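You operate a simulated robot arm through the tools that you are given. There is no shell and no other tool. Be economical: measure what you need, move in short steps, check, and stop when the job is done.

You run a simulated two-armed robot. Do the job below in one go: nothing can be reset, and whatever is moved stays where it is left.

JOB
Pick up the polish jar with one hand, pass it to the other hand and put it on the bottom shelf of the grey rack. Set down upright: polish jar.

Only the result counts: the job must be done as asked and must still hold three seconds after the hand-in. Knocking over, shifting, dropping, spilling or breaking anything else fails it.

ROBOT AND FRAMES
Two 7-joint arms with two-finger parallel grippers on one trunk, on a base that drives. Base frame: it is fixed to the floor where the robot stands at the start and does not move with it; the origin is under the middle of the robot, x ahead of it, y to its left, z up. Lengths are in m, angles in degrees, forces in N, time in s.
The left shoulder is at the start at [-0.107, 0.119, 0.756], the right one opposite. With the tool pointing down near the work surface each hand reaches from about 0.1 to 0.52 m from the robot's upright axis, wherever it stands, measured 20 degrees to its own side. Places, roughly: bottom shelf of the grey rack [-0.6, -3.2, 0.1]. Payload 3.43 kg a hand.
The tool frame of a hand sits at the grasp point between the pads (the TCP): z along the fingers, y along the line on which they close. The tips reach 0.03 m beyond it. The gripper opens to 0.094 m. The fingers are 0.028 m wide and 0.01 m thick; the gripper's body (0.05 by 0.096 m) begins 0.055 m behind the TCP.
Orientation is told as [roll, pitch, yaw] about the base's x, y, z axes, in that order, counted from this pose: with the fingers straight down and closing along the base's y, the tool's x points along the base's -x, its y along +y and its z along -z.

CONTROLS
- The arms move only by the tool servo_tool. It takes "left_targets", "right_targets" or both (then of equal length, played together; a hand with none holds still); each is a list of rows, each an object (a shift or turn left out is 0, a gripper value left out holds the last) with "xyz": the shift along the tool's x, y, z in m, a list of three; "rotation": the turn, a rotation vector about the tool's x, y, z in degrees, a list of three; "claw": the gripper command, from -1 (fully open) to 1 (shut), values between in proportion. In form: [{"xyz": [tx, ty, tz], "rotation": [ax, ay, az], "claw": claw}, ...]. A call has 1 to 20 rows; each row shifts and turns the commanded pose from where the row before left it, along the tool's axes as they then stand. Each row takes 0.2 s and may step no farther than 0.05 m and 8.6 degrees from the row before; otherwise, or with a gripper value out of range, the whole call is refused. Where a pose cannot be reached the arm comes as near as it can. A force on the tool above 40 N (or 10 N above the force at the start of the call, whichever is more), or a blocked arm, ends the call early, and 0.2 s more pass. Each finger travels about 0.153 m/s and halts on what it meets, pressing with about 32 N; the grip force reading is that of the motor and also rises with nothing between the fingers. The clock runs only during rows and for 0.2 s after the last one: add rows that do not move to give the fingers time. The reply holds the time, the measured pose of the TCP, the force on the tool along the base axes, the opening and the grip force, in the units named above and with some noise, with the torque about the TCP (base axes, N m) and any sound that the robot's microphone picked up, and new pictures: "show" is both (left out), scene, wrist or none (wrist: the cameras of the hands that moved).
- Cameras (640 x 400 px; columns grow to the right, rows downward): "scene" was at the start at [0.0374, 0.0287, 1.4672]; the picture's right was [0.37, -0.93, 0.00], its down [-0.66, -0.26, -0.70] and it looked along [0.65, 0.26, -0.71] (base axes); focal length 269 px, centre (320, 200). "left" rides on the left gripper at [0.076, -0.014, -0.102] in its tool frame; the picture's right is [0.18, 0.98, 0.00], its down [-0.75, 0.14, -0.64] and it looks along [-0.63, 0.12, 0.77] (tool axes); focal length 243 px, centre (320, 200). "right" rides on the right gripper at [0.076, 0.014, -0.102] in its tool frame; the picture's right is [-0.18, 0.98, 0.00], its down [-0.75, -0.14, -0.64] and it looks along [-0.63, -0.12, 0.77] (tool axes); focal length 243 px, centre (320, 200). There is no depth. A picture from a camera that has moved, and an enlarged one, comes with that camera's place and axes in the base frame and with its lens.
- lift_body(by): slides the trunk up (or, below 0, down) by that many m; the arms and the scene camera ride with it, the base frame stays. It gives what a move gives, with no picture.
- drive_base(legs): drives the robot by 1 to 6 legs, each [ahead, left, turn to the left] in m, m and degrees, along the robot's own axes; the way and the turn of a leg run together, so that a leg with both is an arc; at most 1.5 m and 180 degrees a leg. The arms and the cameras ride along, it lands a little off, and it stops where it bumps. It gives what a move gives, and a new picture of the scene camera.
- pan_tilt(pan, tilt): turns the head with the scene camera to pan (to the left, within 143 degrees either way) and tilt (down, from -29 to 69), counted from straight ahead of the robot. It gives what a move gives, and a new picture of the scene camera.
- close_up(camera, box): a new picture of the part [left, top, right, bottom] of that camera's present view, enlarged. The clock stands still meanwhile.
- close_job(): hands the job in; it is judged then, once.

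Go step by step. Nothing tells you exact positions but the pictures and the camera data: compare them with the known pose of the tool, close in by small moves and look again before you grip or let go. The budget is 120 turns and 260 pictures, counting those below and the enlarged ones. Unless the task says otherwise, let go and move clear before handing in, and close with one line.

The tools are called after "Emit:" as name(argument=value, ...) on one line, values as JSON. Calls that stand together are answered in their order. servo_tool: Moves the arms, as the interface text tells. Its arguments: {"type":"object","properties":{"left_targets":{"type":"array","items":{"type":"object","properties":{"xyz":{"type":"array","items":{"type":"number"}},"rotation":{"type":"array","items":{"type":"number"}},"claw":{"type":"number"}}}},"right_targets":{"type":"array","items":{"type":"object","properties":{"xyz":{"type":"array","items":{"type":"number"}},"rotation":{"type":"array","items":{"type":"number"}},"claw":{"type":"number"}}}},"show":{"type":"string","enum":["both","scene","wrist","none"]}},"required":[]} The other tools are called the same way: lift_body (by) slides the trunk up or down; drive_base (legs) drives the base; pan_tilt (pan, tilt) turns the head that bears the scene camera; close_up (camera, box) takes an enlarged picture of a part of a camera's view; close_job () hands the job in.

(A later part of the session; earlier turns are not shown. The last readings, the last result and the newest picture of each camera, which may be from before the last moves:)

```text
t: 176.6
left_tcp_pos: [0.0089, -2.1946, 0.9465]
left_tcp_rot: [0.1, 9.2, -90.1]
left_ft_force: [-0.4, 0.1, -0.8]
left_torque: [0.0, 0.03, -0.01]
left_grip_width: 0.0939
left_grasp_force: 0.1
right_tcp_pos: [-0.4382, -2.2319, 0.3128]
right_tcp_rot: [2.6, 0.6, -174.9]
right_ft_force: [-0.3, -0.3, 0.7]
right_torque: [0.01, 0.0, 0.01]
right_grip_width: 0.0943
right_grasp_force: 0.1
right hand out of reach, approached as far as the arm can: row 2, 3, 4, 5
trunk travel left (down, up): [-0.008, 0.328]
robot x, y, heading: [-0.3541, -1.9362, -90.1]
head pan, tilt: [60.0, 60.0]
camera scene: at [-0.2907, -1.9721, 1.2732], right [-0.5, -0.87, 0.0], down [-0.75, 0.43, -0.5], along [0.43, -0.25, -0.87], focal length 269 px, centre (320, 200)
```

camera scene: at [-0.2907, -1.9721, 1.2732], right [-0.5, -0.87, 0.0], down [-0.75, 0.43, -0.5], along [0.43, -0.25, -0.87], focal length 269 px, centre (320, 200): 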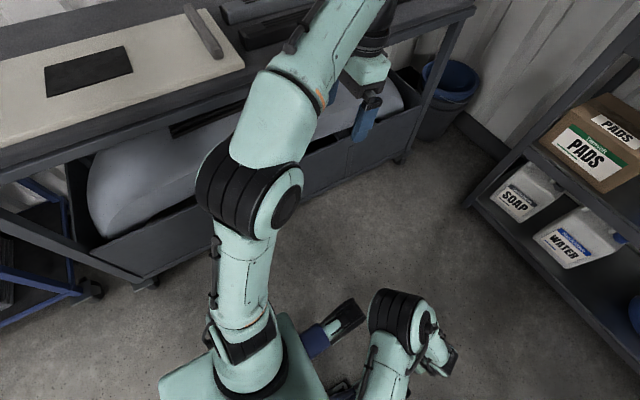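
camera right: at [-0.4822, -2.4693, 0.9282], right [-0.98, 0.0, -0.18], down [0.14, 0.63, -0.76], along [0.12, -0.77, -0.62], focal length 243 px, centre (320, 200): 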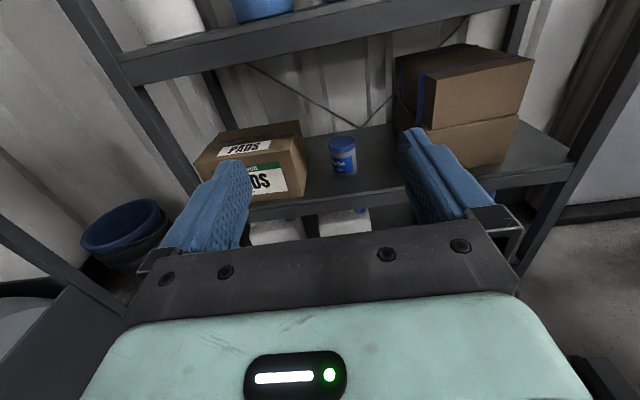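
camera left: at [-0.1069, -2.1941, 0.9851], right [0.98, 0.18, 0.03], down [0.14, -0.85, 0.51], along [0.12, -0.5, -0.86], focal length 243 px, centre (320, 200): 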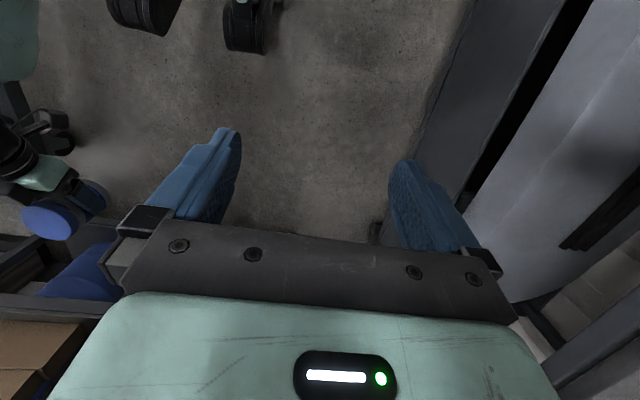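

Hand yaw makes no difference, so the limit lies in the upper joints. I'll turn the robot so the rack is on its right side and test the low reach out to that side, where there's free floor.

Emit:
servo_tool(right_targets=[{"xyz": [0, 0, -0.045]}, {"xyz": [0, 0, -0.045]}, {"xyz": [0, 0, -0.045]}, {"xyz": [0, 0, -0.045]}, {"xyz": [0, 0, -0.045]}, {}], show="none")

Emit:
drive_base(legs=[[0, 0, 90]])

Emit:
pan_tilt(pan=-70, tilt=50)

```text
t: 178.0
left_tcp_pos: [0.0094, -2.1936, 0.9457]
left_tcp_rot: [0.0, 9.3, -90.2]
left_ft_force: [0.0, 0.5, -0.7]
left_torque: [0.03, -0.06, -0.02]
left_grip_width: 0.094
left_grasp_force: 0.0
right_tcp_pos: [-0.4427, -2.2201, 0.5341]
right_tcp_rot: [2.6, 0.6, -174.7]
right_ft_force: [-0.5, 0.6, -0.2]
right_torque: [0.01, 0.01, 0.0]
right_grip_width: 0.0941
right_grasp_force: 0.1
trunk travel left (down, up): [-0.008, 0.328]
robot x, y, heading: [-0.35, -1.9315, -89.6]
head pan, tilt: [60.0, 60.0]
```

```text
t: 182.2
left_tcp_pos: [-0.0841, -1.5774, 0.9472]
left_tcp_rot: [0.2, 9.2, -1.1]
left_ft_force: [-0.2, -0.2, 0.2]
left_torque: [0.0, 0.0, 0.02]
left_grip_width: 0.094
left_grasp_force: 0.2
right_tcp_pos: [-0.0649, -2.0295, 0.5344]
right_tcp_rot: [2.6, 0.7, -85.7]
right_ft_force: [0.1, 0.0, 0.8]
right_torque: [0.01, -0.02, -0.04]
right_grip_width: 0.0941
right_grasp_force: 0.1
trunk travel left (down, up): [-0.008, 0.328]
robot x, y, heading: [-0.3484, -1.9312, -0.7]
head pan, tilt: [60.0, 60.0]
camera scene: at [-0.3095, -1.8769, 1.2732], right [0.86, -0.51, 0.0], down [-0.44, -0.74, -0.5], along [0.26, 0.43, -0.87], focal length 269 px, centre (320, 200)
```

scene: 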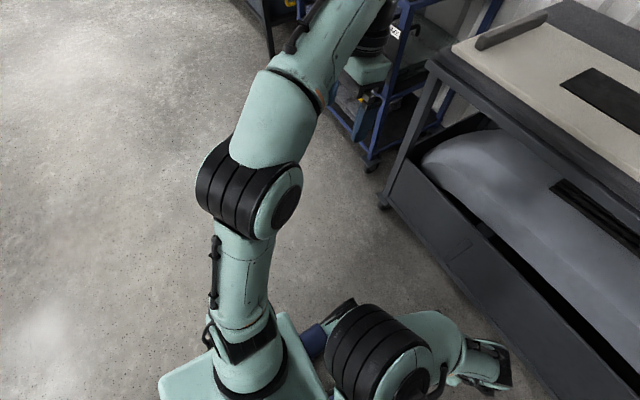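

```text
t: 184.3
left_tcp_pos: [-0.0826, -1.5773, 0.947]
left_tcp_rot: [0.2, 9.3, -1.1]
left_ft_force: [0.5, -0.4, 0.5]
left_torque: [0.02, 0.01, -0.05]
left_grip_width: 0.0938
left_grasp_force: 0.0
right_tcp_pos: [-0.0657, -2.0305, 0.5347]
right_tcp_rot: [2.7, 0.5, -85.7]
right_ft_force: [-1.0, -0.8, -0.1]
right_torque: [0.0, 0.0, 0.02]
right_grip_width: 0.094
right_grasp_force: 0.0
trunk travel left (down, up): [-0.008, 0.328]
robot x, y, heading: [-0.3495, -1.9294, -0.9]
head pan, tilt: [-70.0, 50.0]
camera scene: at [-0.3184, -2.0069, 1.2857], right [-0.94, -0.33, 0.0], down [-0.25, 0.72, -0.64], along [0.21, -0.61, -0.77], focal length 269 px, centre (320, 200)
```

scene: 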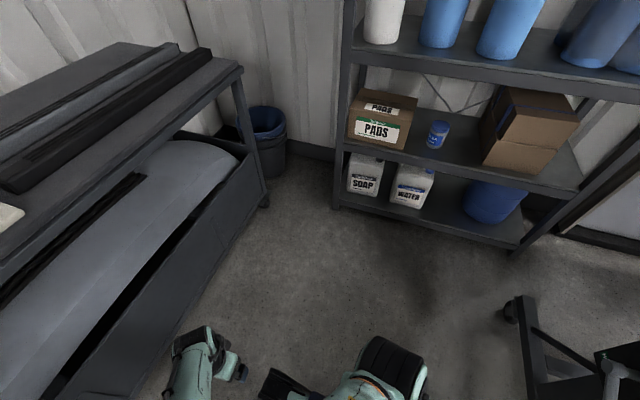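

Now I'll move the hand around to the robot's right side, tool down with the camera toward the robot.

Emit:
servo_tool(right_targets=[{"xyz": [-0.045, 0, 0]}, {"xyz": [-0.045, 0, 0]}, {"xyz": [-0.045, 0, 0]}, {"xyz": [-0.04, -0.02, 0]}, {"xyz": [-0.04, -0.02, 0]}, {"xyz": [-0.04, -0.02, 0]}, {"xyz": [-0.04, -0.02, 0]}, {"xyz": [-0.035, -0.03, 0]}, {"xyz": [-0.03, -0.035, 0]}, {"xyz": [0, -0.045, 0]}, {"xyz": [0, -0.045, 0]}, {"xyz": [0, -0.045, 0]}, {"xyz": [0, -0.045, 0]}, {"xyz": [0, -0.045, 0]}, {}], show="scene")

Emit:
servo_tool(right_targets=[{"xyz": [0, 0, 0.04]}, {"xyz": [0, 0, 0.04]}, {"xyz": [0, 0, 0.04]}, {"xyz": [0, 0, 0.04]}, {"xyz": [0, 0, 0.04]}, {"xyz": [0, 0, 0.04]}, {"xyz": [0, 0, 0.04]}, {}], show="scene")

```text
t: 187.5
left_tcp_pos: [-0.0828, -1.577, 0.9468]
left_tcp_rot: [0.2, 9.3, -0.9]
left_ft_force: [0.0, -0.7, -0.2]
left_torque: [0.02, 0.0, 0.0]
left_grip_width: 0.0939
left_grasp_force: 0.0
right_tcp_pos: [-0.3843, -2.3521, 0.5348]
right_tcp_rot: [2.7, 0.6, -85.7]
right_ft_force: [-0.2, 0.0, 0.0]
right_torque: [-0.02, -0.04, -0.01]
right_grip_width: 0.0938
right_grasp_force: 0.2
right hand out of reach, approached as far as the arm can: row 5, 6, 7, 8
trunk travel left (down, up): [-0.008, 0.328]
robot x, y, heading: [-0.35, -1.936, -0.8]
head pan, tilt: [-70.0, 50.0]
camera scene: at [-0.3184, -2.0068, 1.2857], right [-0.94, -0.33, 0.0], down [-0.25, 0.72, -0.64], along [0.21, -0.61, -0.77], focal length 269 px, centre (320, 200)
```

scene: 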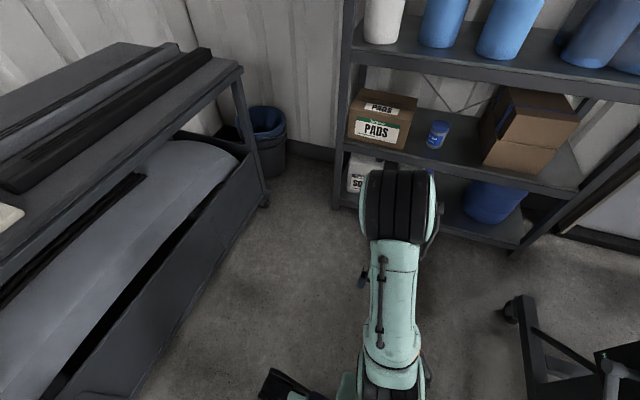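

```text
t: 189.3
left_tcp_pos: [-0.0831, -1.5777, 0.9486]
left_tcp_rot: [0.1, 9.3, -1.0]
left_ft_force: [0.0, 0.0, 0.6]
left_torque: [0.01, 0.03, 0.04]
left_grip_width: 0.0939
left_grasp_force: 0.0
right_tcp_pos: [-0.374, -2.3467, 0.2542]
right_tcp_rot: [2.6, 0.6, -85.7]
right_ft_force: [-0.2, 0.3, 1.0]
right_torque: [-0.01, -0.01, 0.0]
right_grip_width: 0.0941
right_grasp_force: 0.1
trunk travel left (down, up): [-0.008, 0.328]
robot x, y, heading: [-0.3513, -1.9318, -1.0]
head pan, tilt: [-70.0, 50.0]
camera scene: at [-0.3185, -2.0069, 1.2857], right [-0.94, -0.33, 0.0], down [-0.25, 0.72, -0.64], along [0.21, -0.61, -0.77], focal length 269 px, centre (320, 200)
```

scene: 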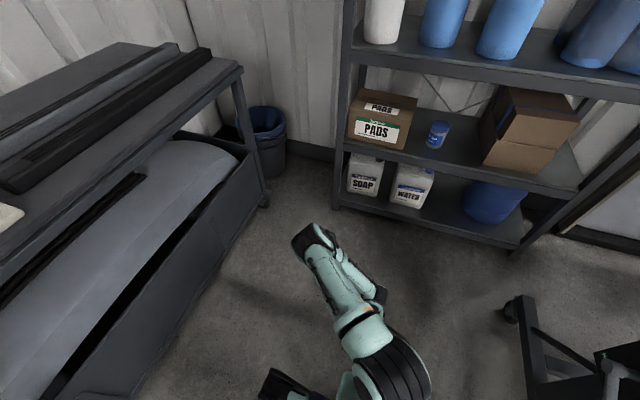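

On the robot's right side the hand goes low freely, now z=0.254. I'll continue down to about 0.16.

Emit:
servo_tool(right_targets=[{"xyz": [0, 0, 0.03]}, {"xyz": [0, 0, 0.03]}, {"xyz": [0, 0, 0.03]}, {}], show="none")

Emit:
servo_tool(right_targets=[{"xyz": [-0.04, 0, 0]}, {"xyz": [-0.04, 0, 0]}, {"xyz": [-0.04, 0, 0]}, {"xyz": [-0.04, 0, 0]}, {}], show="scene")

```text
t: 190.3
left_tcp_pos: [-0.084, -1.5765, 0.9479]
left_tcp_rot: [0.1, 9.3, -1.1]
left_ft_force: [-1.2, 0.5, -0.5]
left_torque: [-0.01, 0.03, 0.0]
left_grip_width: 0.094
left_grasp_force: 0.1
right_tcp_pos: [-0.3698, -2.3451, 0.1646]
right_tcp_rot: [2.7, 0.5, -85.7]
right_ft_force: [-0.6, 0.0, -0.1]
right_torque: [-0.03, 0.0, -0.01]
right_grip_width: 0.0941
right_grasp_force: 0.1
trunk travel left (down, up): [-0.008, 0.328]
robot x, y, heading: [-0.3488, -1.9328, -0.4]
head pan, tilt: [-70.0, 50.0]
```

```text
t: 191.5
left_tcp_pos: [-0.0828, -1.5775, 0.9462]
left_tcp_rot: [0.2, 9.3, -1.0]
left_ft_force: [-1.1, -0.2, 0.1]
left_torque: [-0.03, -0.01, -0.01]
left_grip_width: 0.094
left_grasp_force: 0.0
right_tcp_pos: [-0.3567, -2.5062, 0.1638]
right_tcp_rot: [2.6, 0.5, -85.7]
right_ft_force: [-0.2, -0.5, 0.3]
right_torque: [-0.01, -0.02, 0.0]
right_grip_width: 0.0941
right_grasp_force: 0.0
trunk travel left (down, up): [-0.008, 0.328]
robot x, y, heading: [-0.3552, -1.9305, -1.0]
head pan, tilt: [-70.0, 50.0]
camera scene: at [-0.3185, -2.0069, 1.2857], right [-0.94, -0.33, 0.0], down [-0.25, 0.72, -0.64], along [0.21, -0.61, -0.77], focal length 269 px, centre (320, 200)
```

scene: 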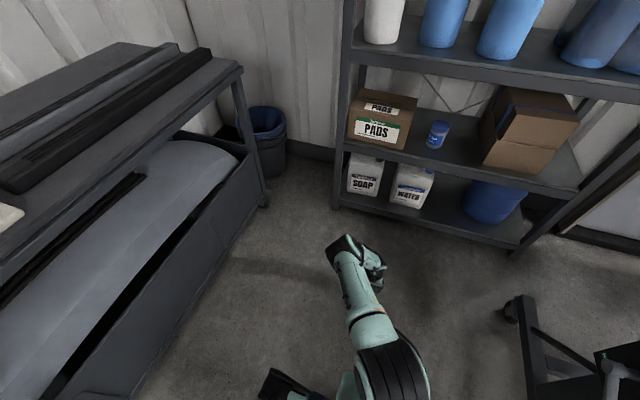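

That works: z=0.164 reached at 0.575 m to the right. Now I'll test tilting the hand outward to about 45° there.

Emit:
servo_tool(right_targets=[{"rotation": [0, -8.5, 0]}, {"rotation": [0, -8.5, 0]}, {"rotation": [0, -8.5, 0]}, {"rotation": [0, -8.5, 0]}, {"rotation": [0, -8.5, 0]}, {}], show="none")

Emit:
servo_tool(right_targets=[{"rotation": [0, -8.5, 0]}, {"rotation": [0, -8.5, 0]}, {}], show="both")

```text
t: 192.9
left_tcp_pos: [-0.0841, -1.577, 0.9469]
left_tcp_rot: [0.1, 9.4, -0.9]
left_ft_force: [0.5, -0.1, 0.1]
left_torque: [0.01, 0.01, 0.0]
left_grip_width: 0.0941
left_grasp_force: 0.0
right_tcp_pos: [-0.3502, -2.505, 0.166]
right_tcp_rot: [2.4, -26.7, -87.2]
right_ft_force: [0.6, -0.1, -0.3]
right_torque: [0.02, 0.01, 0.0]
right_grip_width: 0.0937
right_grasp_force: 0.0
right hand out of reach, approached as far as the arm can: row 4, 5
trunk travel left (down, up): [-0.008, 0.328]
robot x, y, heading: [-0.3516, -1.9337, -0.9]
head pan, tilt: [-70.0, 50.0]
```

```text
t: 193.7
left_tcp_pos: [-0.0834, -1.5768, 0.9464]
left_tcp_rot: [0.1, 9.3, -1.0]
left_ft_force: [-0.4, -0.4, -1.0]
left_torque: [0.03, 0.01, 0.01]
left_grip_width: 0.0941
left_grasp_force: 0.0
right_tcp_pos: [-0.3499, -2.5041, 0.1644]
right_tcp_rot: [2.4, -26.8, -87.2]
right_ft_force: [0.0, 0.1, 0.4]
right_torque: [-0.01, 0.01, 0.0]
right_grip_width: 0.0939
right_grasp_force: 0.1
right hand out of reach, approached as far as the arm can: row 1, 2
trunk travel left (down, up): [-0.008, 0.328]
robot x, y, heading: [-0.3518, -1.9333, -0.8]
head pan, tilt: [-70.0, 50.0]
camera scene: at [-0.3185, -2.0069, 1.2857], right [-0.94, -0.33, 0.0], down [-0.25, 0.72, -0.64], along [0.21, -0.61, -0.77], focal length 269 px, centre (320, 200)
camera right: at [-0.3453, -2.3899, 0.2233], right [0.99, -0.1, 0.12], down [-0.15, -0.39, 0.91], along [-0.04, -0.91, -0.4], focal length 243 px, centre (320, 200)
```

scene: 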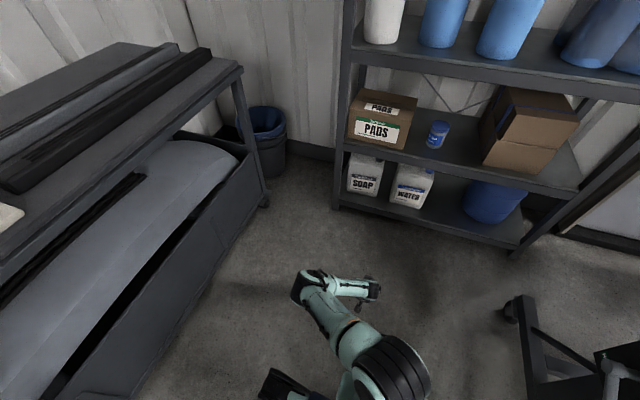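
right: 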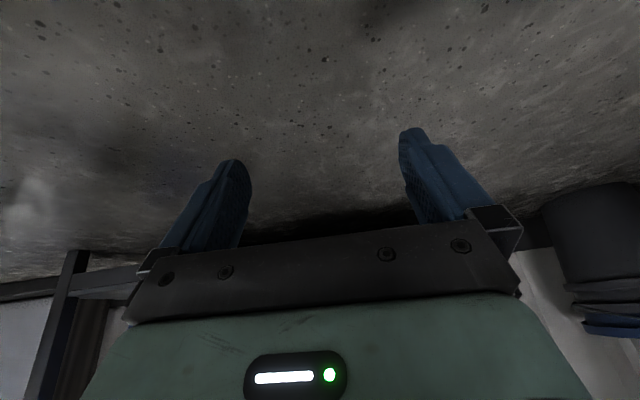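

The hand holds 63° below horizontal there. I'll see if being a bit nearer allows more tilt.

Emit:
servo_tool(right_targets=[{"xyz": [0.036, 0, -0.018]}, {"xyz": [0.036, 0, -0.018]}, {"xyz": [0.036, 0, -0.018]}, {"rotation": [0, -8.5, 0]}, {"rotation": [0, -8.5, 0]}, {}], show="none")

Emit:
servo_tool(right_targets=[{"rotation": [0, 8.5, 0]}, {"rotation": [0, 8.5, 0]}, {"xyz": [-0.018, 0, -0.036]}, {"xyz": [-0.018, 0, -0.036]}, {"xyz": [-0.018, 0, -0.036]}, {"rotation": [0, -8.5, 0]}, {"rotation": [0, -8.5, 0]}, {"rotation": [0, -8.5, 0]}, {"rotation": [0, -8.5, 0]}, {}], show="none")

```text
t: 195.1
left_tcp_pos: [-0.0833, -1.5782, 0.947]
left_tcp_rot: [0.1, 9.3, -1.0]
left_ft_force: [0.3, -0.7, -0.2]
left_torque: [0.01, 0.02, -0.01]
left_grip_width: 0.0941
left_grasp_force: 0.1
right_tcp_pos: [-0.2589, -2.5152, 0.2151]
right_tcp_rot: [-0.9, -40.8, -87.8]
right_ft_force: [-0.7, -0.3, 0.0]
right_torque: [-0.02, 0.02, 0.01]
right_grip_width: 0.0941
right_grasp_force: 0.1
right hand out of reach, approached as far as the arm can: row 1, 2, 3, 4, 5
trunk travel left (down, up): [-0.008, 0.328]
robot x, y, heading: [-0.3504, -1.9306, -0.8]
head pan, tilt: [-70.0, 50.0]
```

```text
t: 197.3
left_tcp_pos: [-0.0836, -1.5771, 0.9475]
left_tcp_rot: [0.1, 9.3, -0.9]
left_ft_force: [0.4, 0.3, 0.8]
left_torque: [-0.02, 0.01, 0.0]
left_grip_width: 0.094
left_grasp_force: 0.1
right_tcp_pos: [-0.2228, -2.5297, 0.3578]
right_tcp_rot: [-0.2, -58.1, -88.2]
right_ft_force: [-0.7, 0.4, -0.1]
right_torque: [0.02, -0.01, 0.04]
right_grip_width: 0.0939
right_grasp_force: 0.0
right hand out of reach, approached as far as the arm can: row 8, 9
trunk travel left (down, up): [-0.008, 0.328]
robot x, y, heading: [-0.3521, -1.9308, -0.9]
head pan, tilt: [-70.0, 50.0]
```

Farther out allows more tilt. I'll set 45° and test descending there, a little farther out.

Emit:
servo_tool(right_targets=[{"rotation": [0, 6.5, 0]}, {"rotation": [0, 6.6, 0]}, {"xyz": [-0.0141, 0, 0.0141]}, {"xyz": [0.0283, 0, 0.0283]}, {"xyz": [0.0283, 0, 0.0283]}, {"xyz": [0.0283, 0, 0.0283]}, {"xyz": [0.0283, 0, 0.0283]}, {}], show="both")

```text
t: 199.1
left_tcp_pos: [-0.0829, -1.577, 0.9478]
left_tcp_rot: [0.1, 9.4, -0.9]
left_ft_force: [0.9, 0.1, 0.1]
left_torque: [0.01, -0.02, -0.03]
left_grip_width: 0.0938
left_grasp_force: 0.1
right_tcp_pos: [-0.2189, -2.5525, 0.1969]
right_tcp_rot: [0.6, -45.7, -87.7]
right_ft_force: [-0.2, -1.1, 0.3]
right_torque: [-0.01, 0.01, 0.03]
right_grip_width: 0.0939
right_grasp_force: 0.0
trunk travel left (down, up): [-0.008, 0.328]
robot x, y, heading: [-0.3491, -1.9347, -0.8]
head pan, tilt: [-70.0, 50.0]
camera scene: at [-0.3185, -2.0069, 1.2857], right [-0.94, -0.33, 0.0], down [-0.25, 0.72, -0.64], along [0.21, -0.61, -0.77], focal length 269 px, centre (320, 200)
camera right: at [-0.2103, -2.4245, 0.2148], right [0.99, -0.08, 0.14], down [-0.14, -0.07, 0.99], along [-0.07, -0.99, -0.09], focal length 243 px, centre (320, 200)
```

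scene: 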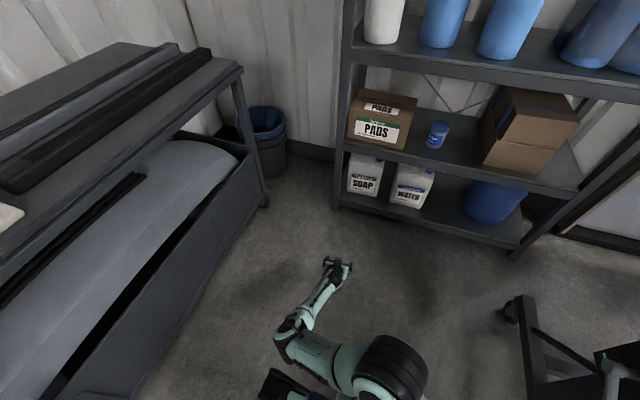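
right: 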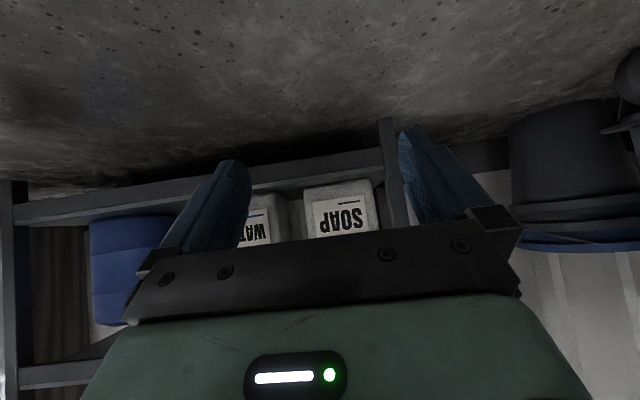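

At 45° the hand reaches z≈0.2 comfortably. So I'll pick the jar from shelf 2 with this same hand pose. I'll raise the hand, tuck the left arm, turn the base 29° right and turn the hand back so it still points at the rack.

Emit:
servo_tool(right_targets=[{"xyz": [-0.03, 0, -0.03]}, {"xyz": [-0.03, 0, -0.03]}, {"xyz": [-0.03, 0, -0.03]}, {"xyz": [-0.03, 0, -0.03]}, {"xyz": [-0.03, 0, -0.03]}, {"xyz": [-0.03, 0, -0.03]}, {"xyz": [-0.03, 0, -0.03]}, {"xyz": [-0.03, 0, -0.03]}, {"xyz": [-0.03, 0, -0.03]}, {"xyz": [-0.03, 0, -0.03]}, {"xyz": [-0.03, 0, -0.03]}, {"rotation": [-5.13, 0, -5.13]}, {"rotation": [-5.13, 0, -5.13]}, {"rotation": [-5.13, 0, -5.13]}, {"rotation": [-5.13, 0, -5.13]}, {}], left_targets=[{"xyz": [0.03, -0.03, 0]}, {"xyz": [0.03, -0.03, 0]}, {"xyz": [0, -0.04, 0]}, {}, {}, {}, {}, {}, {}, {}, {}, {}, {}, {}, {}, {}], show="none")

Emit:
drive_base(legs=[[0, 0, -29]])

```text
t: 202.5
left_tcp_pos: [-0.1475, -1.6753, 0.9574]
left_tcp_rot: [0.1, 9.3, -0.9]
left_ft_force: [0.2, 0.1, -0.5]
left_torque: [0.02, -0.01, -0.04]
left_grip_width: 0.0939
left_grasp_force: 0.0
right_tcp_pos: [-0.2219, -2.5456, 0.6654]
right_tcp_rot: [0.1, -45.8, -58.3]
right_ft_force: [0.2, 0.3, 0.3]
right_torque: [0.0, 0.0, 0.02]
right_grip_width: 0.094
right_grasp_force: 0.1
trunk travel left (down, up): [-0.008, 0.328]
robot x, y, heading: [-0.3551, -1.9317, -0.7]
head pan, tilt: [-70.0, 50.0]
```

```text
t: 204.3
left_tcp_pos: [-0.0471, -1.8083, 0.9573]
left_tcp_rot: [0.0, 9.3, -30.1]
left_ft_force: [0.6, -0.4, -0.2]
left_torque: [-0.02, 0.02, -0.02]
left_grip_width: 0.0939
left_grasp_force: 0.0
right_tcp_pos: [-0.5371, -2.5312, 0.6647]
right_tcp_rot: [0.1, -45.8, -87.6]
right_ft_force: [-0.5, 0.8, 0.0]
right_torque: [0.01, 0.0, 0.02]
right_grip_width: 0.0942
right_grasp_force: 0.0
trunk travel left (down, up): [-0.008, 0.328]
robot x, y, heading: [-0.3489, -1.932, -30.1]
head pan, tilt: [-70.0, 50.0]
camera scene: at [-0.3576, -2.0123, 1.2857], right [-0.98, 0.17, 0.0], down [0.13, 0.75, -0.64], along [-0.11, -0.63, -0.77], focal length 269 px, centre (320, 200)
```

scene: 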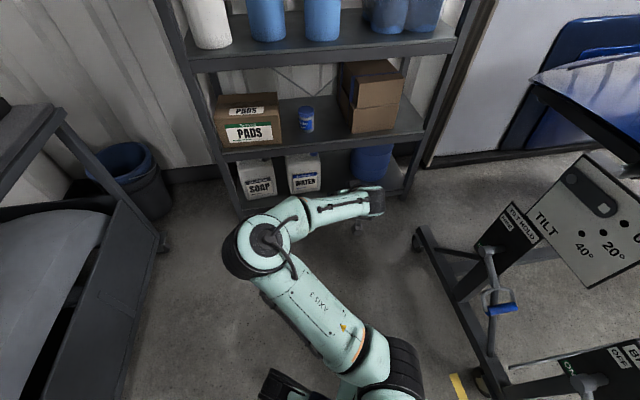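

The hand again points at the rack. I'll shift the base so the hand comes to the rack opening just above and in front of the jar.

Emit:
drive_base(legs=[[0.22, -0.29, 0]])

Emit:
close_up(camera="right", box=[120, 0, 520, 250])

Emit:
close_up(camera="scene", box=[200, 60, 440, 210])

```text
t: 207.5
left_tcp_pos: [-0.0039, -2.1722, 0.9571]
left_tcp_rot: [0.1, 9.3, -30.4]
left_ft_force: [0.9, 0.6, -0.8]
left_torque: [-0.03, -0.02, -0.03]
left_grip_width: 0.094
left_grasp_force: 0.0
right_tcp_pos: [-0.4966, -2.8952, 0.6659]
right_tcp_rot: [0.1, -45.8, -87.7]
right_ft_force: [-0.5, 0.1, -0.3]
right_torque: [-0.01, -0.03, 0.01]
right_grip_width: 0.0939
right_grasp_force: 0.0
trunk travel left (down, up): [-0.008, 0.328]
robot x, y, heading: [-0.3094, -2.2993, -29.8]
head pan, tilt: [-70.0, 50.0]
camera scene: at [-0.3155, -2.3769, 1.2857], right [-0.98, 0.18, 0.0], down [0.13, 0.75, -0.64], along [-0.11, -0.63, -0.77], focal length 269 px, centre (320, 200)
```

scene: 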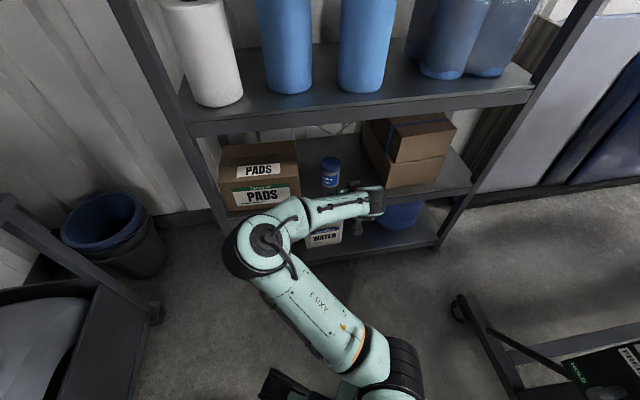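

```text
1.60 times, centred on (320, 125) of right
camera zoom: at [-0.4869, -2.7677, 0.6821], right [0.99, -0.09, 0.13], down [-0.14, -0.07, 0.99], along [-0.08, -0.99, -0.08], focal length 388 px, centre (320, 320)
```

zoom: 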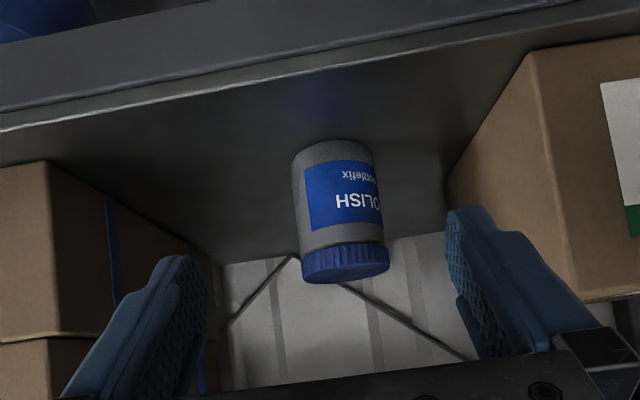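

```text
2.67 times, centred on (320, 135) of scene
camera zoom: at [-0.3155, -2.3769, 1.2857], right [-0.98, 0.18, 0.0], down [0.13, 0.75, -0.64], along [-0.11, -0.63, -0.77], focal length 717 px, centre (320, 373)
```

zoom: 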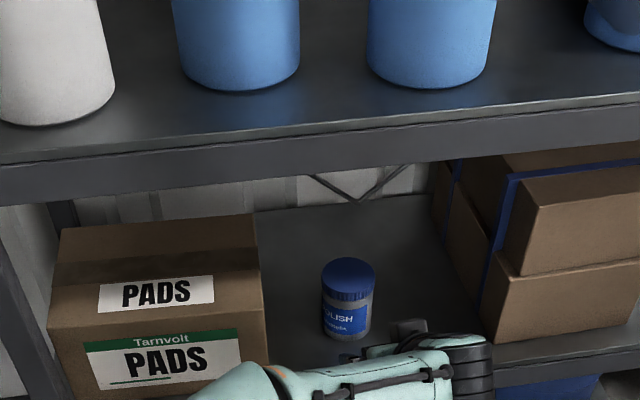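

The jar is at about (-0.485, -3.083) with its lid top near z=0.625. I'll move to the pre-grasp point 0.12 m back along the hand's axis.

Emit:
servo_tool(right_targets=[{"xyz": [-0.03, 0.0013, 0.019]}, {"xyz": [-0.03, 0.0013, 0.019]}, {"xyz": [-0.028, 0.0013, 0.019]}, {}], show="wrist")

Emit:
close_up(camera="right", box=[160, 20, 480, 220])

```text
t: 208.5
left_tcp_pos: [-0.0031, -2.1724, 0.9564]
left_tcp_rot: [0.1, 9.4, -30.3]
left_ft_force: [0.4, -0.1, 0.3]
left_torque: [0.0, 0.0, 0.02]
left_grip_width: 0.0941
left_grasp_force: 0.0
right_tcp_pos: [-0.4857, -2.9958, 0.6892]
right_tcp_rot: [0.2, -45.7, -87.8]
right_ft_force: [-0.2, -1.0, 0.4]
right_torque: [0.02, 0.0, -0.01]
right_grip_width: 0.0939
right_grasp_force: 0.1
trunk travel left (down, up): [-0.008, 0.328]
robot x, y, heading: [-0.3051, -2.2975, -29.9]
head pan, tilt: [-70.0, 50.0]
camera right: at [-0.4768, -2.8678, 0.707], right [0.99, -0.09, 0.13], down [-0.14, -0.07, 0.99], along [-0.08, -0.99, -0.08], focal length 243 px, centre (320, 200)
```

right: 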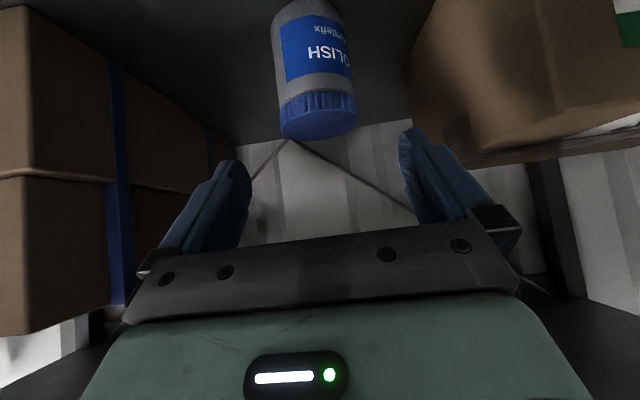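

```text
2.00 times, centred on (320, 120) of right
camera zoom: at [-0.4768, -2.8678, 0.707], right [0.99, -0.09, 0.13], down [-0.14, -0.07, 0.99], along [-0.08, -0.99, -0.08], focal length 485 px, centre (320, 360)
```

zoom: 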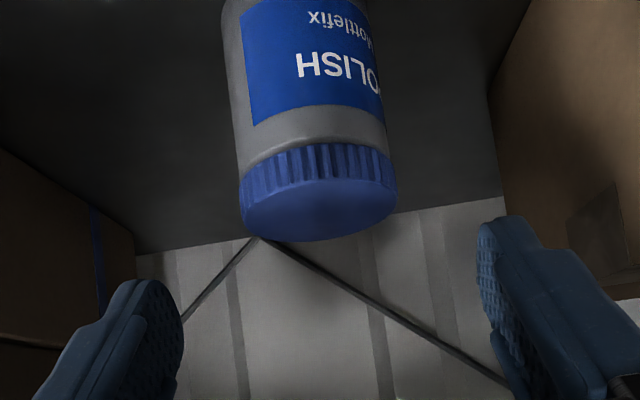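

The lid top centre is at about (-0.485, -3.086, 0.619), and the approach line passes through it within 3 mm. I'll advance halfway and check.

Emit:
servo_tool(right_targets=[{"xyz": [0.001, -0.0015, 0.025]}, {"xyz": [0.001, -0.0015, 0.025]}, {"xyz": [0, 0, 0.025]}, {}], show="wrist")

Emit:
close_up(camera="scene", box=[260, 130, 420, 230])

```text
t: 209.5
left_tcp_pos: [-0.003, -2.1729, 0.9575]
left_tcp_rot: [0.1, 9.3, -30.3]
left_ft_force: [0.0, 0.2, -0.2]
left_torque: [-0.01, -0.03, 0.01]
left_grip_width: 0.094
left_grasp_force: 0.0
right_tcp_pos: [-0.4873, -3.05, 0.6355]
right_tcp_rot: [0.0, -45.9, -87.6]
right_ft_force: [-0.2, 0.0, -0.4]
right_torque: [0.0, -0.01, -0.03]
right_grip_width: 0.0939
right_grasp_force: 0.0
trunk travel left (down, up): [-0.008, 0.328]
robot x, y, heading: [-0.3086, -2.2959, -30.0]
head pan, tilt: [-70.0, 50.0]
camera right: at [-0.4784, -2.9229, 0.6521], right [0.99, -0.09, 0.13], down [-0.14, -0.07, 0.99], along [-0.08, -0.99, -0.08], focal length 243 px, centre (320, 200)
```

right: 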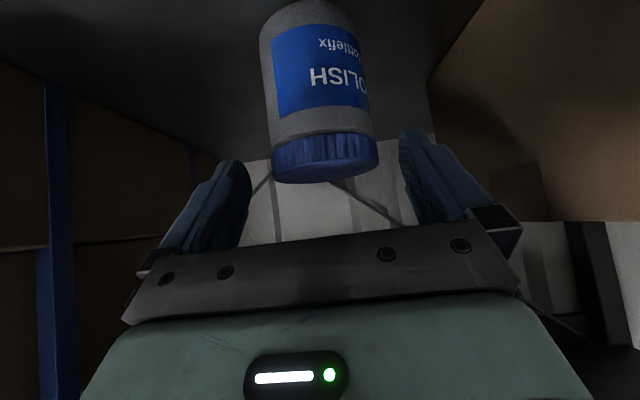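

```text
4.00 times, centred on (340, 180) of scene
camera zoom: at [-0.3155, -2.3767, 1.2857], right [-0.98, 0.18, 0.0], down [0.13, 0.75, -0.64], along [-0.11, -0.63, -0.77], focal length 1076 px, centre (240, 280)
```

zoom: 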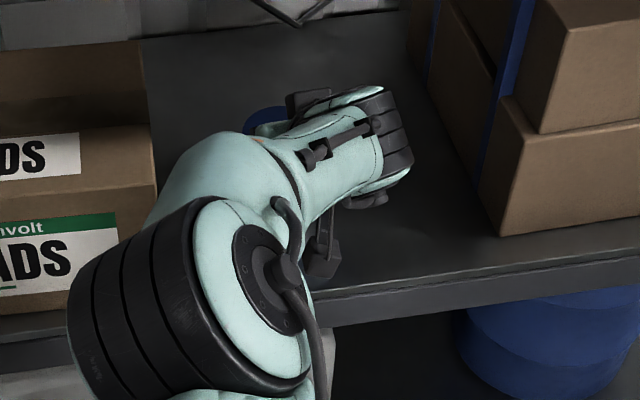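

Centred. I'll make the final 50 mm gently.

Emit:
servo_tool(right_targets=[{"xyz": [0.001, 0, 0.017]}, {"xyz": [0.001, 0, 0.017]}, {"xyz": [0.001, 0, 0.016]}, {}], show="wrist")

```text
t: 210.5
left_tcp_pos: [-0.0037, -2.1733, 0.9572]
left_tcp_rot: [0.1, 9.4, -30.3]
left_ft_force: [0.1, 0.3, -0.1]
left_torque: [-0.02, 0.01, 0.01]
left_grip_width: 0.0938
left_grasp_force: 0.0
right_tcp_pos: [-0.4874, -3.0827, 0.5982]
right_tcp_rot: [0.1, -45.9, -87.8]
right_ft_force: [0.3, -0.8, 0.0]
right_torque: [-0.03, 0.02, 0.01]
right_grip_width: 0.094
right_grasp_force: 0.0
trunk travel left (down, up): [-0.008, 0.328]
robot x, y, heading: [-0.3057, -2.2946, -30.0]
head pan, tilt: [-70.0, 50.0]
camera right: at [-0.4776, -2.9552, 0.6149], right [0.99, -0.09, 0.13], down [-0.14, -0.07, 0.99], along [-0.08, -0.99, -0.08], focal length 243 px, centre (320, 200)
```

right: 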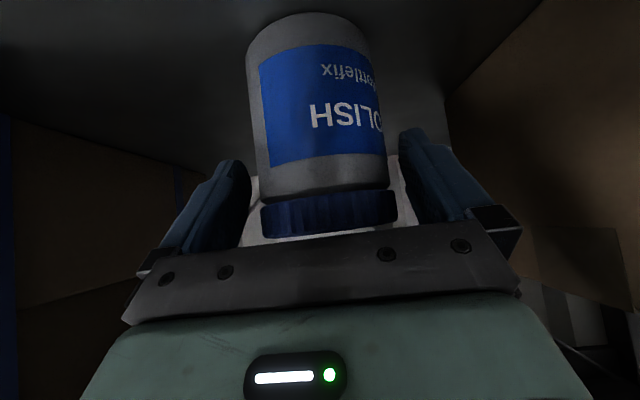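

The fingers straddle the jar, whose base reads z≈0.531. I'll close and lift slightly.

Emit:
servo_tool(right_targets=[{"claw": -0.6}, {"claw": -0.2}, {"claw": 0.4}, {"claw": 1}, {"claw": 1}, {}], show="none")

Emit:
servo_tool(right_targets=[{"xyz": [-0.0072, 0, -0.007]}, {"xyz": [-0.0143, 0, -0.014]}, {}], show="wrist")

```text
t: 211.9
left_tcp_pos: [-0.0048, -2.1733, 0.9566]
left_tcp_rot: [0.1, 9.3, -30.3]
left_ft_force: [-0.2, 0.1, 0.2]
left_torque: [0.0, -0.01, -0.02]
left_grip_width: 0.0939
left_grasp_force: 0.1
right_tcp_pos: [-0.4863, -3.0821, 0.5984]
right_tcp_rot: [0.1, -45.9, -87.8]
right_ft_force: [1.1, -0.4, -0.8]
right_torque: [0.02, 0.04, 0.03]
right_grip_width: 0.0742
right_grasp_force: 31.5
trunk travel left (down, up): [-0.008, 0.328]
robot x, y, heading: [-0.3096, -2.2972, -30.3]
head pan, tilt: [-70.0, 50.0]
```

```text
t: 212.7
left_tcp_pos: [-0.0037, -2.1735, 0.9568]
left_tcp_rot: [0.1, 9.3, -30.3]
left_ft_force: [0.1, -0.2, 0.5]
left_torque: [0.01, -0.01, 0.02]
left_grip_width: 0.0941
left_grasp_force: 0.0
right_tcp_pos: [-0.4881, -3.083, 0.6275]
right_tcp_rot: [0.1, -45.8, -87.7]
right_ft_force: [-0.4, -0.5, -4.2]
right_torque: [0.04, 0.0, 0.03]
right_grip_width: 0.0743
right_grasp_force: 32.3
trunk travel left (down, up): [-0.008, 0.328]
robot x, y, heading: [-0.3083, -2.2988, -30.1]
head pan, tilt: [-70.0, 50.0]
camera right: at [-0.478, -2.9559, 0.6448], right [0.99, -0.09, 0.13], down [-0.14, -0.07, 0.99], along [-0.08, -0.99, -0.08], focal length 243 px, centre (320, 200)
```

right: 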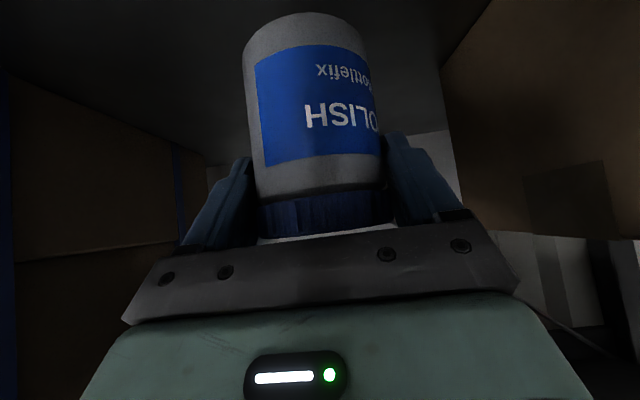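

The jar is held at 0.074 m and lifted. I'll back the base straight away from the rack.

Emit:
drive_base(legs=[[-0.16, 0.277, 0]])

Emit:
servo_tool(right_targets=[{"xyz": [0.028, 0, 0.0275]}, {"xyz": [0.028, 0, 0.0275]}, {"xyz": [0.028, 0, 0.0275]}, {"xyz": [0.028, 0, 0.0275]}, {"xyz": [0.028, 0, 0.0275]}, {"xyz": [0.028, 0, 0.0275]}, {"xyz": [0.028, 0, 0.0275]}, {}], show="scene")

```text
t: 215.7
left_tcp_pos: [-0.0051, -1.8547, 0.9576]
left_tcp_rot: [0.1, 9.2, -30.4]
left_ft_force: [-0.2, 0.8, -0.5]
left_torque: [0.02, -0.02, -0.02]
left_grip_width: 0.0936
left_grasp_force: 0.1
right_tcp_pos: [-0.4901, -2.7625, 0.6264]
right_tcp_rot: [0.1, -45.9, -87.9]
right_ft_force: [0.4, 0.6, -4.2]
right_torque: [0.07, 0.01, 0.0]
right_grip_width: 0.0743
right_grasp_force: 31.6
trunk travel left (down, up): [-0.008, 0.328]
robot x, y, heading: [-0.3106, -1.976, -30.4]
head pan, tilt: [-70.0, 50.0]
camera scene: at [-0.3168, -2.058, 1.2857], right [-0.98, 0.18, 0.0], down [0.14, 0.75, -0.64], along [-0.11, -0.63, -0.77], focal length 269 px, centre (320, 200)
```

scene: 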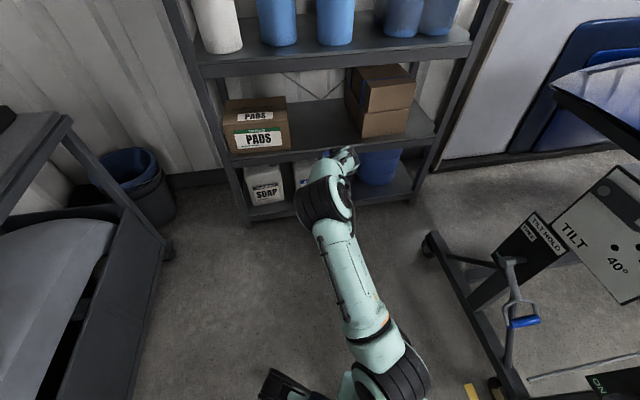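

```text
t: 217.5
left_tcp_pos: [-0.0038, -1.8538, 0.9561]
left_tcp_rot: [0.2, 9.3, -30.4]
left_ft_force: [0.3, 0.3, -0.3]
left_torque: [0.01, 0.02, 0.02]
left_grip_width: 0.0941
left_grasp_force: 0.1
right_tcp_pos: [-0.4902, -2.7665, 0.3496]
right_tcp_rot: [0.1, -45.8, -87.9]
right_ft_force: [-0.6, -0.2, -5.1]
right_torque: [0.06, -0.01, 0.01]
right_grip_width: 0.0739
right_grasp_force: 32.0
trunk travel left (down, up): [-0.008, 0.328]
robot x, y, heading: [-0.3152, -1.9782, -30.0]
head pan, tilt: [-70.0, 50.0]
camera scene: at [-0.3168, -2.0581, 1.2857], right [-0.98, 0.18, 0.0], down [0.14, 0.75, -0.64], along [-0.11, -0.63, -0.77], focal length 269 px, centre (320, 200)
```

scene: 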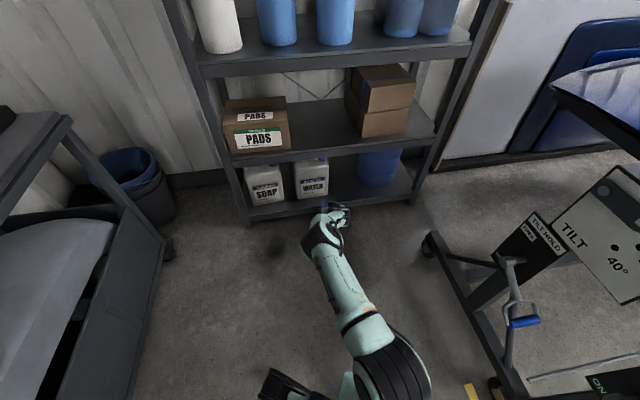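

The low descent works in this pose. I'll draw the hand in slightly and lower further to about z 0.24.

Emit:
servo_tool(right_targets=[{"xyz": [0.0279, 0, -0.0287]}, {"xyz": [0.0279, 0, -0.0287]}, {"xyz": [0.0279, 0, -0.0287]}, {"xyz": [0.028, 0, 0.0275]}, {"xyz": [0.028, 0, 0.0275]}, {"xyz": [0.02, 0, 0.0195]}, {}], show="both")

Emit:
close_up(camera="scene", box=[220, 120, 420, 245])

```text
t: 219.1
left_tcp_pos: [-0.0039, -1.8542, 0.9577]
left_tcp_rot: [0.1, 9.3, -30.5]
left_ft_force: [-0.6, 0.9, -0.6]
left_torque: [0.01, -0.04, 0.01]
left_grip_width: 0.0942
left_grasp_force: 0.1
right_tcp_pos: [-0.4851, -2.663, 0.2881]
right_tcp_rot: [0.1, -45.8, -87.8]
right_ft_force: [1.2, 0.2, -4.4]
right_torque: [0.06, 0.02, -0.02]
right_grip_width: 0.0739
right_grasp_force: 32.4
right hand out of reach, approached as far as the arm can: row 5, 6
trunk travel left (down, up): [-0.008, 0.328]
robot x, y, heading: [-0.3081, -1.9798, -30.4]
head pan, tilt: [-70.0, 50.0]
camera scene: at [-0.3167, -2.058, 1.2857], right [-0.98, 0.18, 0.0], down [0.14, 0.75, -0.64], along [-0.11, -0.63, -0.77], focal length 269 px, centre (320, 200)
camera right: at [-0.4766, -2.536, 0.305], right [0.99, -0.09, 0.13], down [-0.14, -0.07, 0.99], along [-0.08, -0.99, -0.08], focal length 243 px, centre (320, 200)
```

scene: 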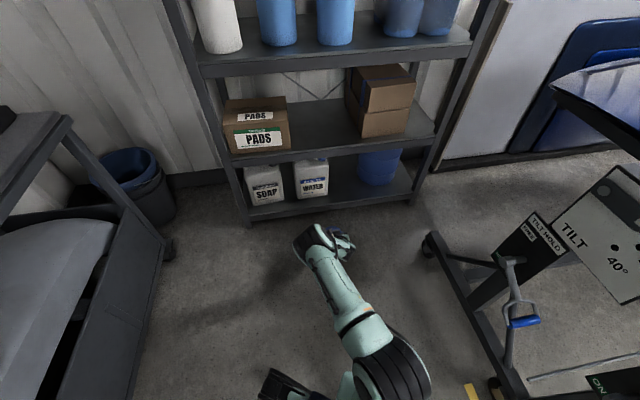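
right: 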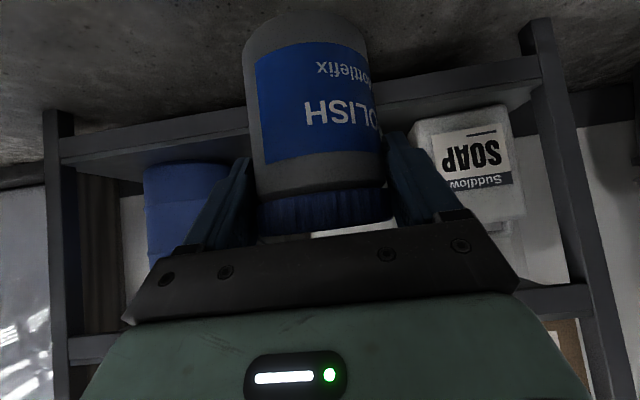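

```text
3.20 times, centred on (320, 182) of scene
camera zoom: at [-0.3167, -2.058, 1.2857], right [-0.98, 0.18, 0.0], down [0.14, 0.75, -0.64], along [-0.11, -0.63, -0.77], focal length 861 px, centre (320, 256)
```

zoom: 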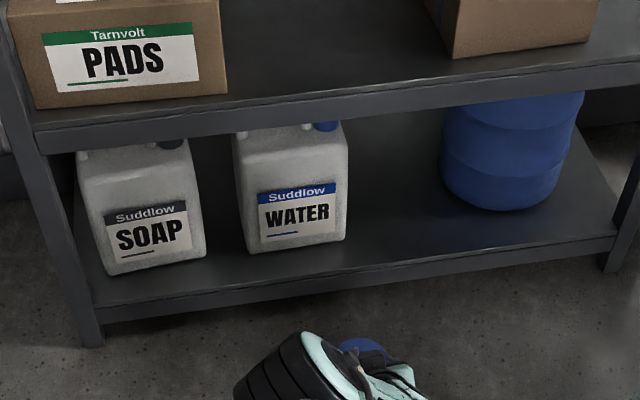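

It's limited a bit by distance again, so I'll draw in another 0.08 m and continue down.

Emit:
servo_tool(right_targets=[{"xyz": [0.0279, 0, -0.0287]}, {"xyz": [0.0279, 0, -0.0287]}, {"xyz": [0.014, 0, 0.0138]}, {"xyz": [0.014, 0, 0.0138]}, {"xyz": [0.014, 0, 0.0138]}, {"xyz": [0.014, 0, 0.0138]}, {}], show="none")

```text
t: 220.7
left_tcp_pos: [-0.0045, -1.8548, 0.9572]
left_tcp_rot: [0.2, 9.3, -30.4]
left_ft_force: [-0.3, -0.2, 0.9]
left_torque: [0.0, 0.02, 0.0]
left_grip_width: 0.0938
left_grasp_force: 0.2
right_tcp_pos: [-0.4848, -2.666, 0.2812]
right_tcp_rot: [0.2, -45.7, -87.8]
right_ft_force: [0.0, 1.0, -3.6]
right_torque: [0.05, 0.01, -0.02]
right_grip_width: 0.074
right_grasp_force: 32.2
right hand out of reach, approached as far as the arm can: row 1, 2, 3, 4, 5, 6
trunk travel left (down, up): [-0.008, 0.328]
robot x, y, heading: [-0.3071, -1.9779, -30.2]
head pan, tilt: [-70.0, 50.0]
```

It prefers being farther out. I'll move out 0.07 m and try lowering there.

Emit:
servo_tool(right_targets=[{"xyz": [-0.0244, 0, 0.025]}, {"xyz": [-0.0244, 0, 0.025]}, {"xyz": [0.014, 0, 0.0138]}, {"xyz": [0.014, 0, 0.0138]}, {"xyz": [0.014, 0, 0.0138]}, {"xyz": [0.014, 0, 0.0138]}, {}], show="none")

```text
t: 222.3
left_tcp_pos: [-0.0047, -1.8545, 0.9582]
left_tcp_rot: [0.2, 9.3, -30.5]
left_ft_force: [-0.2, 0.0, -0.5]
left_torque: [0.03, 0.02, -0.05]
left_grip_width: 0.0937
left_grasp_force: 0.1
right_tcp_pos: [-0.4813, -2.7353, 0.2043]
right_tcp_rot: [-0.1, -45.8, -87.8]
right_ft_force: [0.0, 0.2, -4.3]
right_torque: [0.04, 0.0, 0.0]
right_grip_width: 0.0739
right_grasp_force: 32.4
trunk travel left (down, up): [-0.008, 0.328]
robot x, y, heading: [-0.3107, -1.9842, -30.6]
head pan, tilt: [-70.0, 50.0]
```

It reaches z=0.204 here. I'll raise 35 mm for clearance and look at the bottom shelf through the wrist camera.

Emit:
servo_tool(right_targets=[{"xyz": [-0.0244, 0, -0.024]}, {}], show="wrist")

Emit:
close_up(camera="scene", box=[240, 140, 400, 240])

```text
t: 222.9
left_tcp_pos: [-0.0048, -1.8549, 0.9583]
left_tcp_rot: [0.1, 9.3, -30.4]
left_ft_force: [0.5, -0.4, -0.5]
left_torque: [0.01, 0.01, -0.03]
left_grip_width: 0.0938
left_grasp_force: 0.0
right_tcp_pos: [-0.4801, -2.7382, 0.2373]
right_tcp_rot: [0.0, -45.8, -87.7]
right_ft_force: [-0.4, 0.0, -3.6]
right_torque: [0.0, -0.01, 0.0]
right_grip_width: 0.0742
right_grasp_force: 32.2
trunk travel left (down, up): [-0.008, 0.328]
robot x, y, heading: [-0.3098, -1.9807, -30.2]
head pan, tilt: [-70.0, 50.0]
camera right: at [-0.471, -2.6105, 0.2541], right [0.99, -0.09, 0.13], down [-0.14, -0.07, 0.99], along [-0.08, -0.99, -0.08], focal length 243 px, centre (320, 200)
```

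right: 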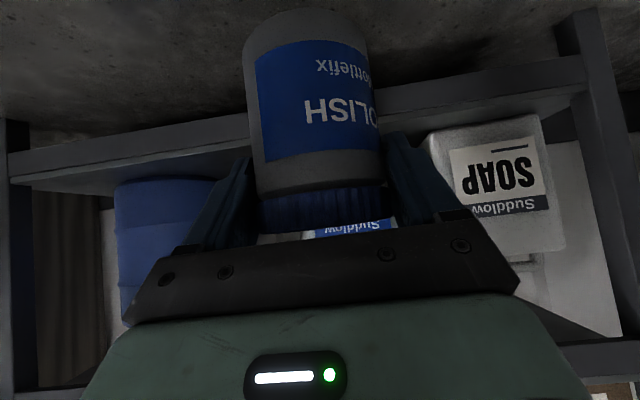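

```text
4.00 times, centred on (320, 190) of scene
camera zoom: at [-0.3167, -2.0581, 1.2857], right [-0.98, 0.18, 0.0], down [0.14, 0.75, -0.64], along [-0.11, -0.63, -0.77], focal length 1076 px, centre (320, 240)
```

zoom: 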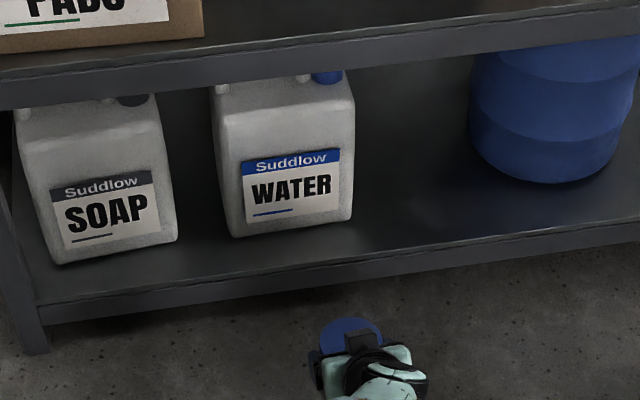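

The bottom shelf top is at z≈0.13 and its front edge at y≈-2.937. The free gap runs from x≈-0.525 to -0.735, so I'll aim for (-0.63, -3.0). That's a pure sideways move of the base; I'll go most of the way first.

Emit:
drive_base(legs=[[0, -0.2, 0]])

Emit:
close_up(camera="right", box=[0, 0, 640, 400])

```text
t: 225.3
left_tcp_pos: [-0.1022, -2.0222, 0.9584]
left_tcp_rot: [0.1, 9.4, -30.3]
left_ft_force: [-0.4, -0.8, -0.6]
left_torque: [-0.01, 0.02, 0.01]
left_grip_width: 0.0938
left_grasp_force: 0.2
right_tcp_pos: [-0.5776, -2.9066, 0.2371]
right_tcp_rot: [0.0, -45.8, -87.8]
right_ft_force: [1.1, -0.4, -4.3]
right_torque: [0.04, -0.01, -0.01]
right_grip_width: 0.0742
right_grasp_force: 31.5
trunk travel left (down, up): [-0.008, 0.328]
robot x, y, heading: [-0.4051, -2.1465, -30.4]
head pan, tilt: [-70.0, 50.0]
camera scene: at [-0.4147, -2.2267, 1.2857], right [-0.98, 0.18, 0.0], down [0.14, 0.75, -0.64], along [-0.11, -0.63, -0.77], focal length 269 px, centre (320, 200)
```

scene: 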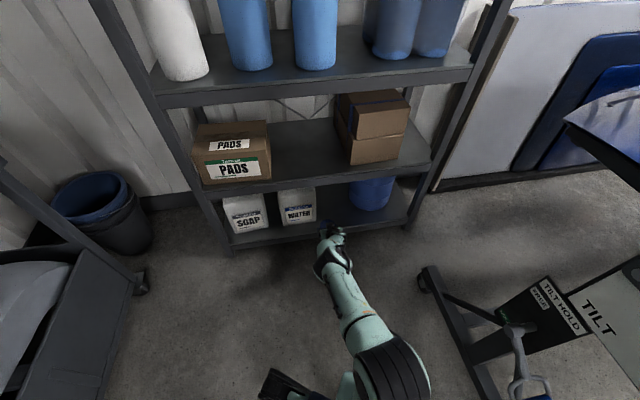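

```text
1.00 times, centred on (320, 200) of right (not enlarged: the box is as wide or as high as the picture)
camera zoom: at [-0.5677, -2.7793, 0.2538], right [0.99, -0.09, 0.13], down [-0.14, -0.07, 0.99], along [-0.08, -0.99, -0.08], focal length 243 px, centre (320, 200)
```

zoom: 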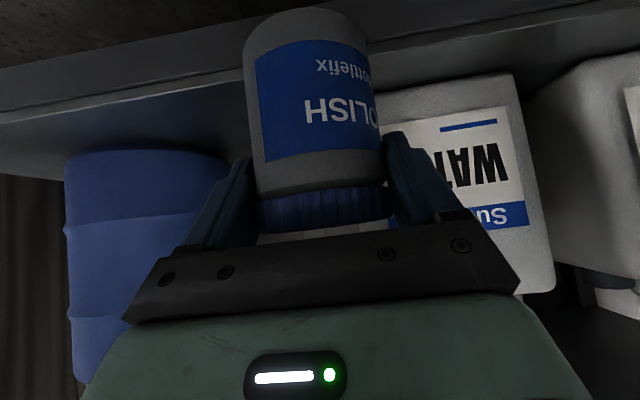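

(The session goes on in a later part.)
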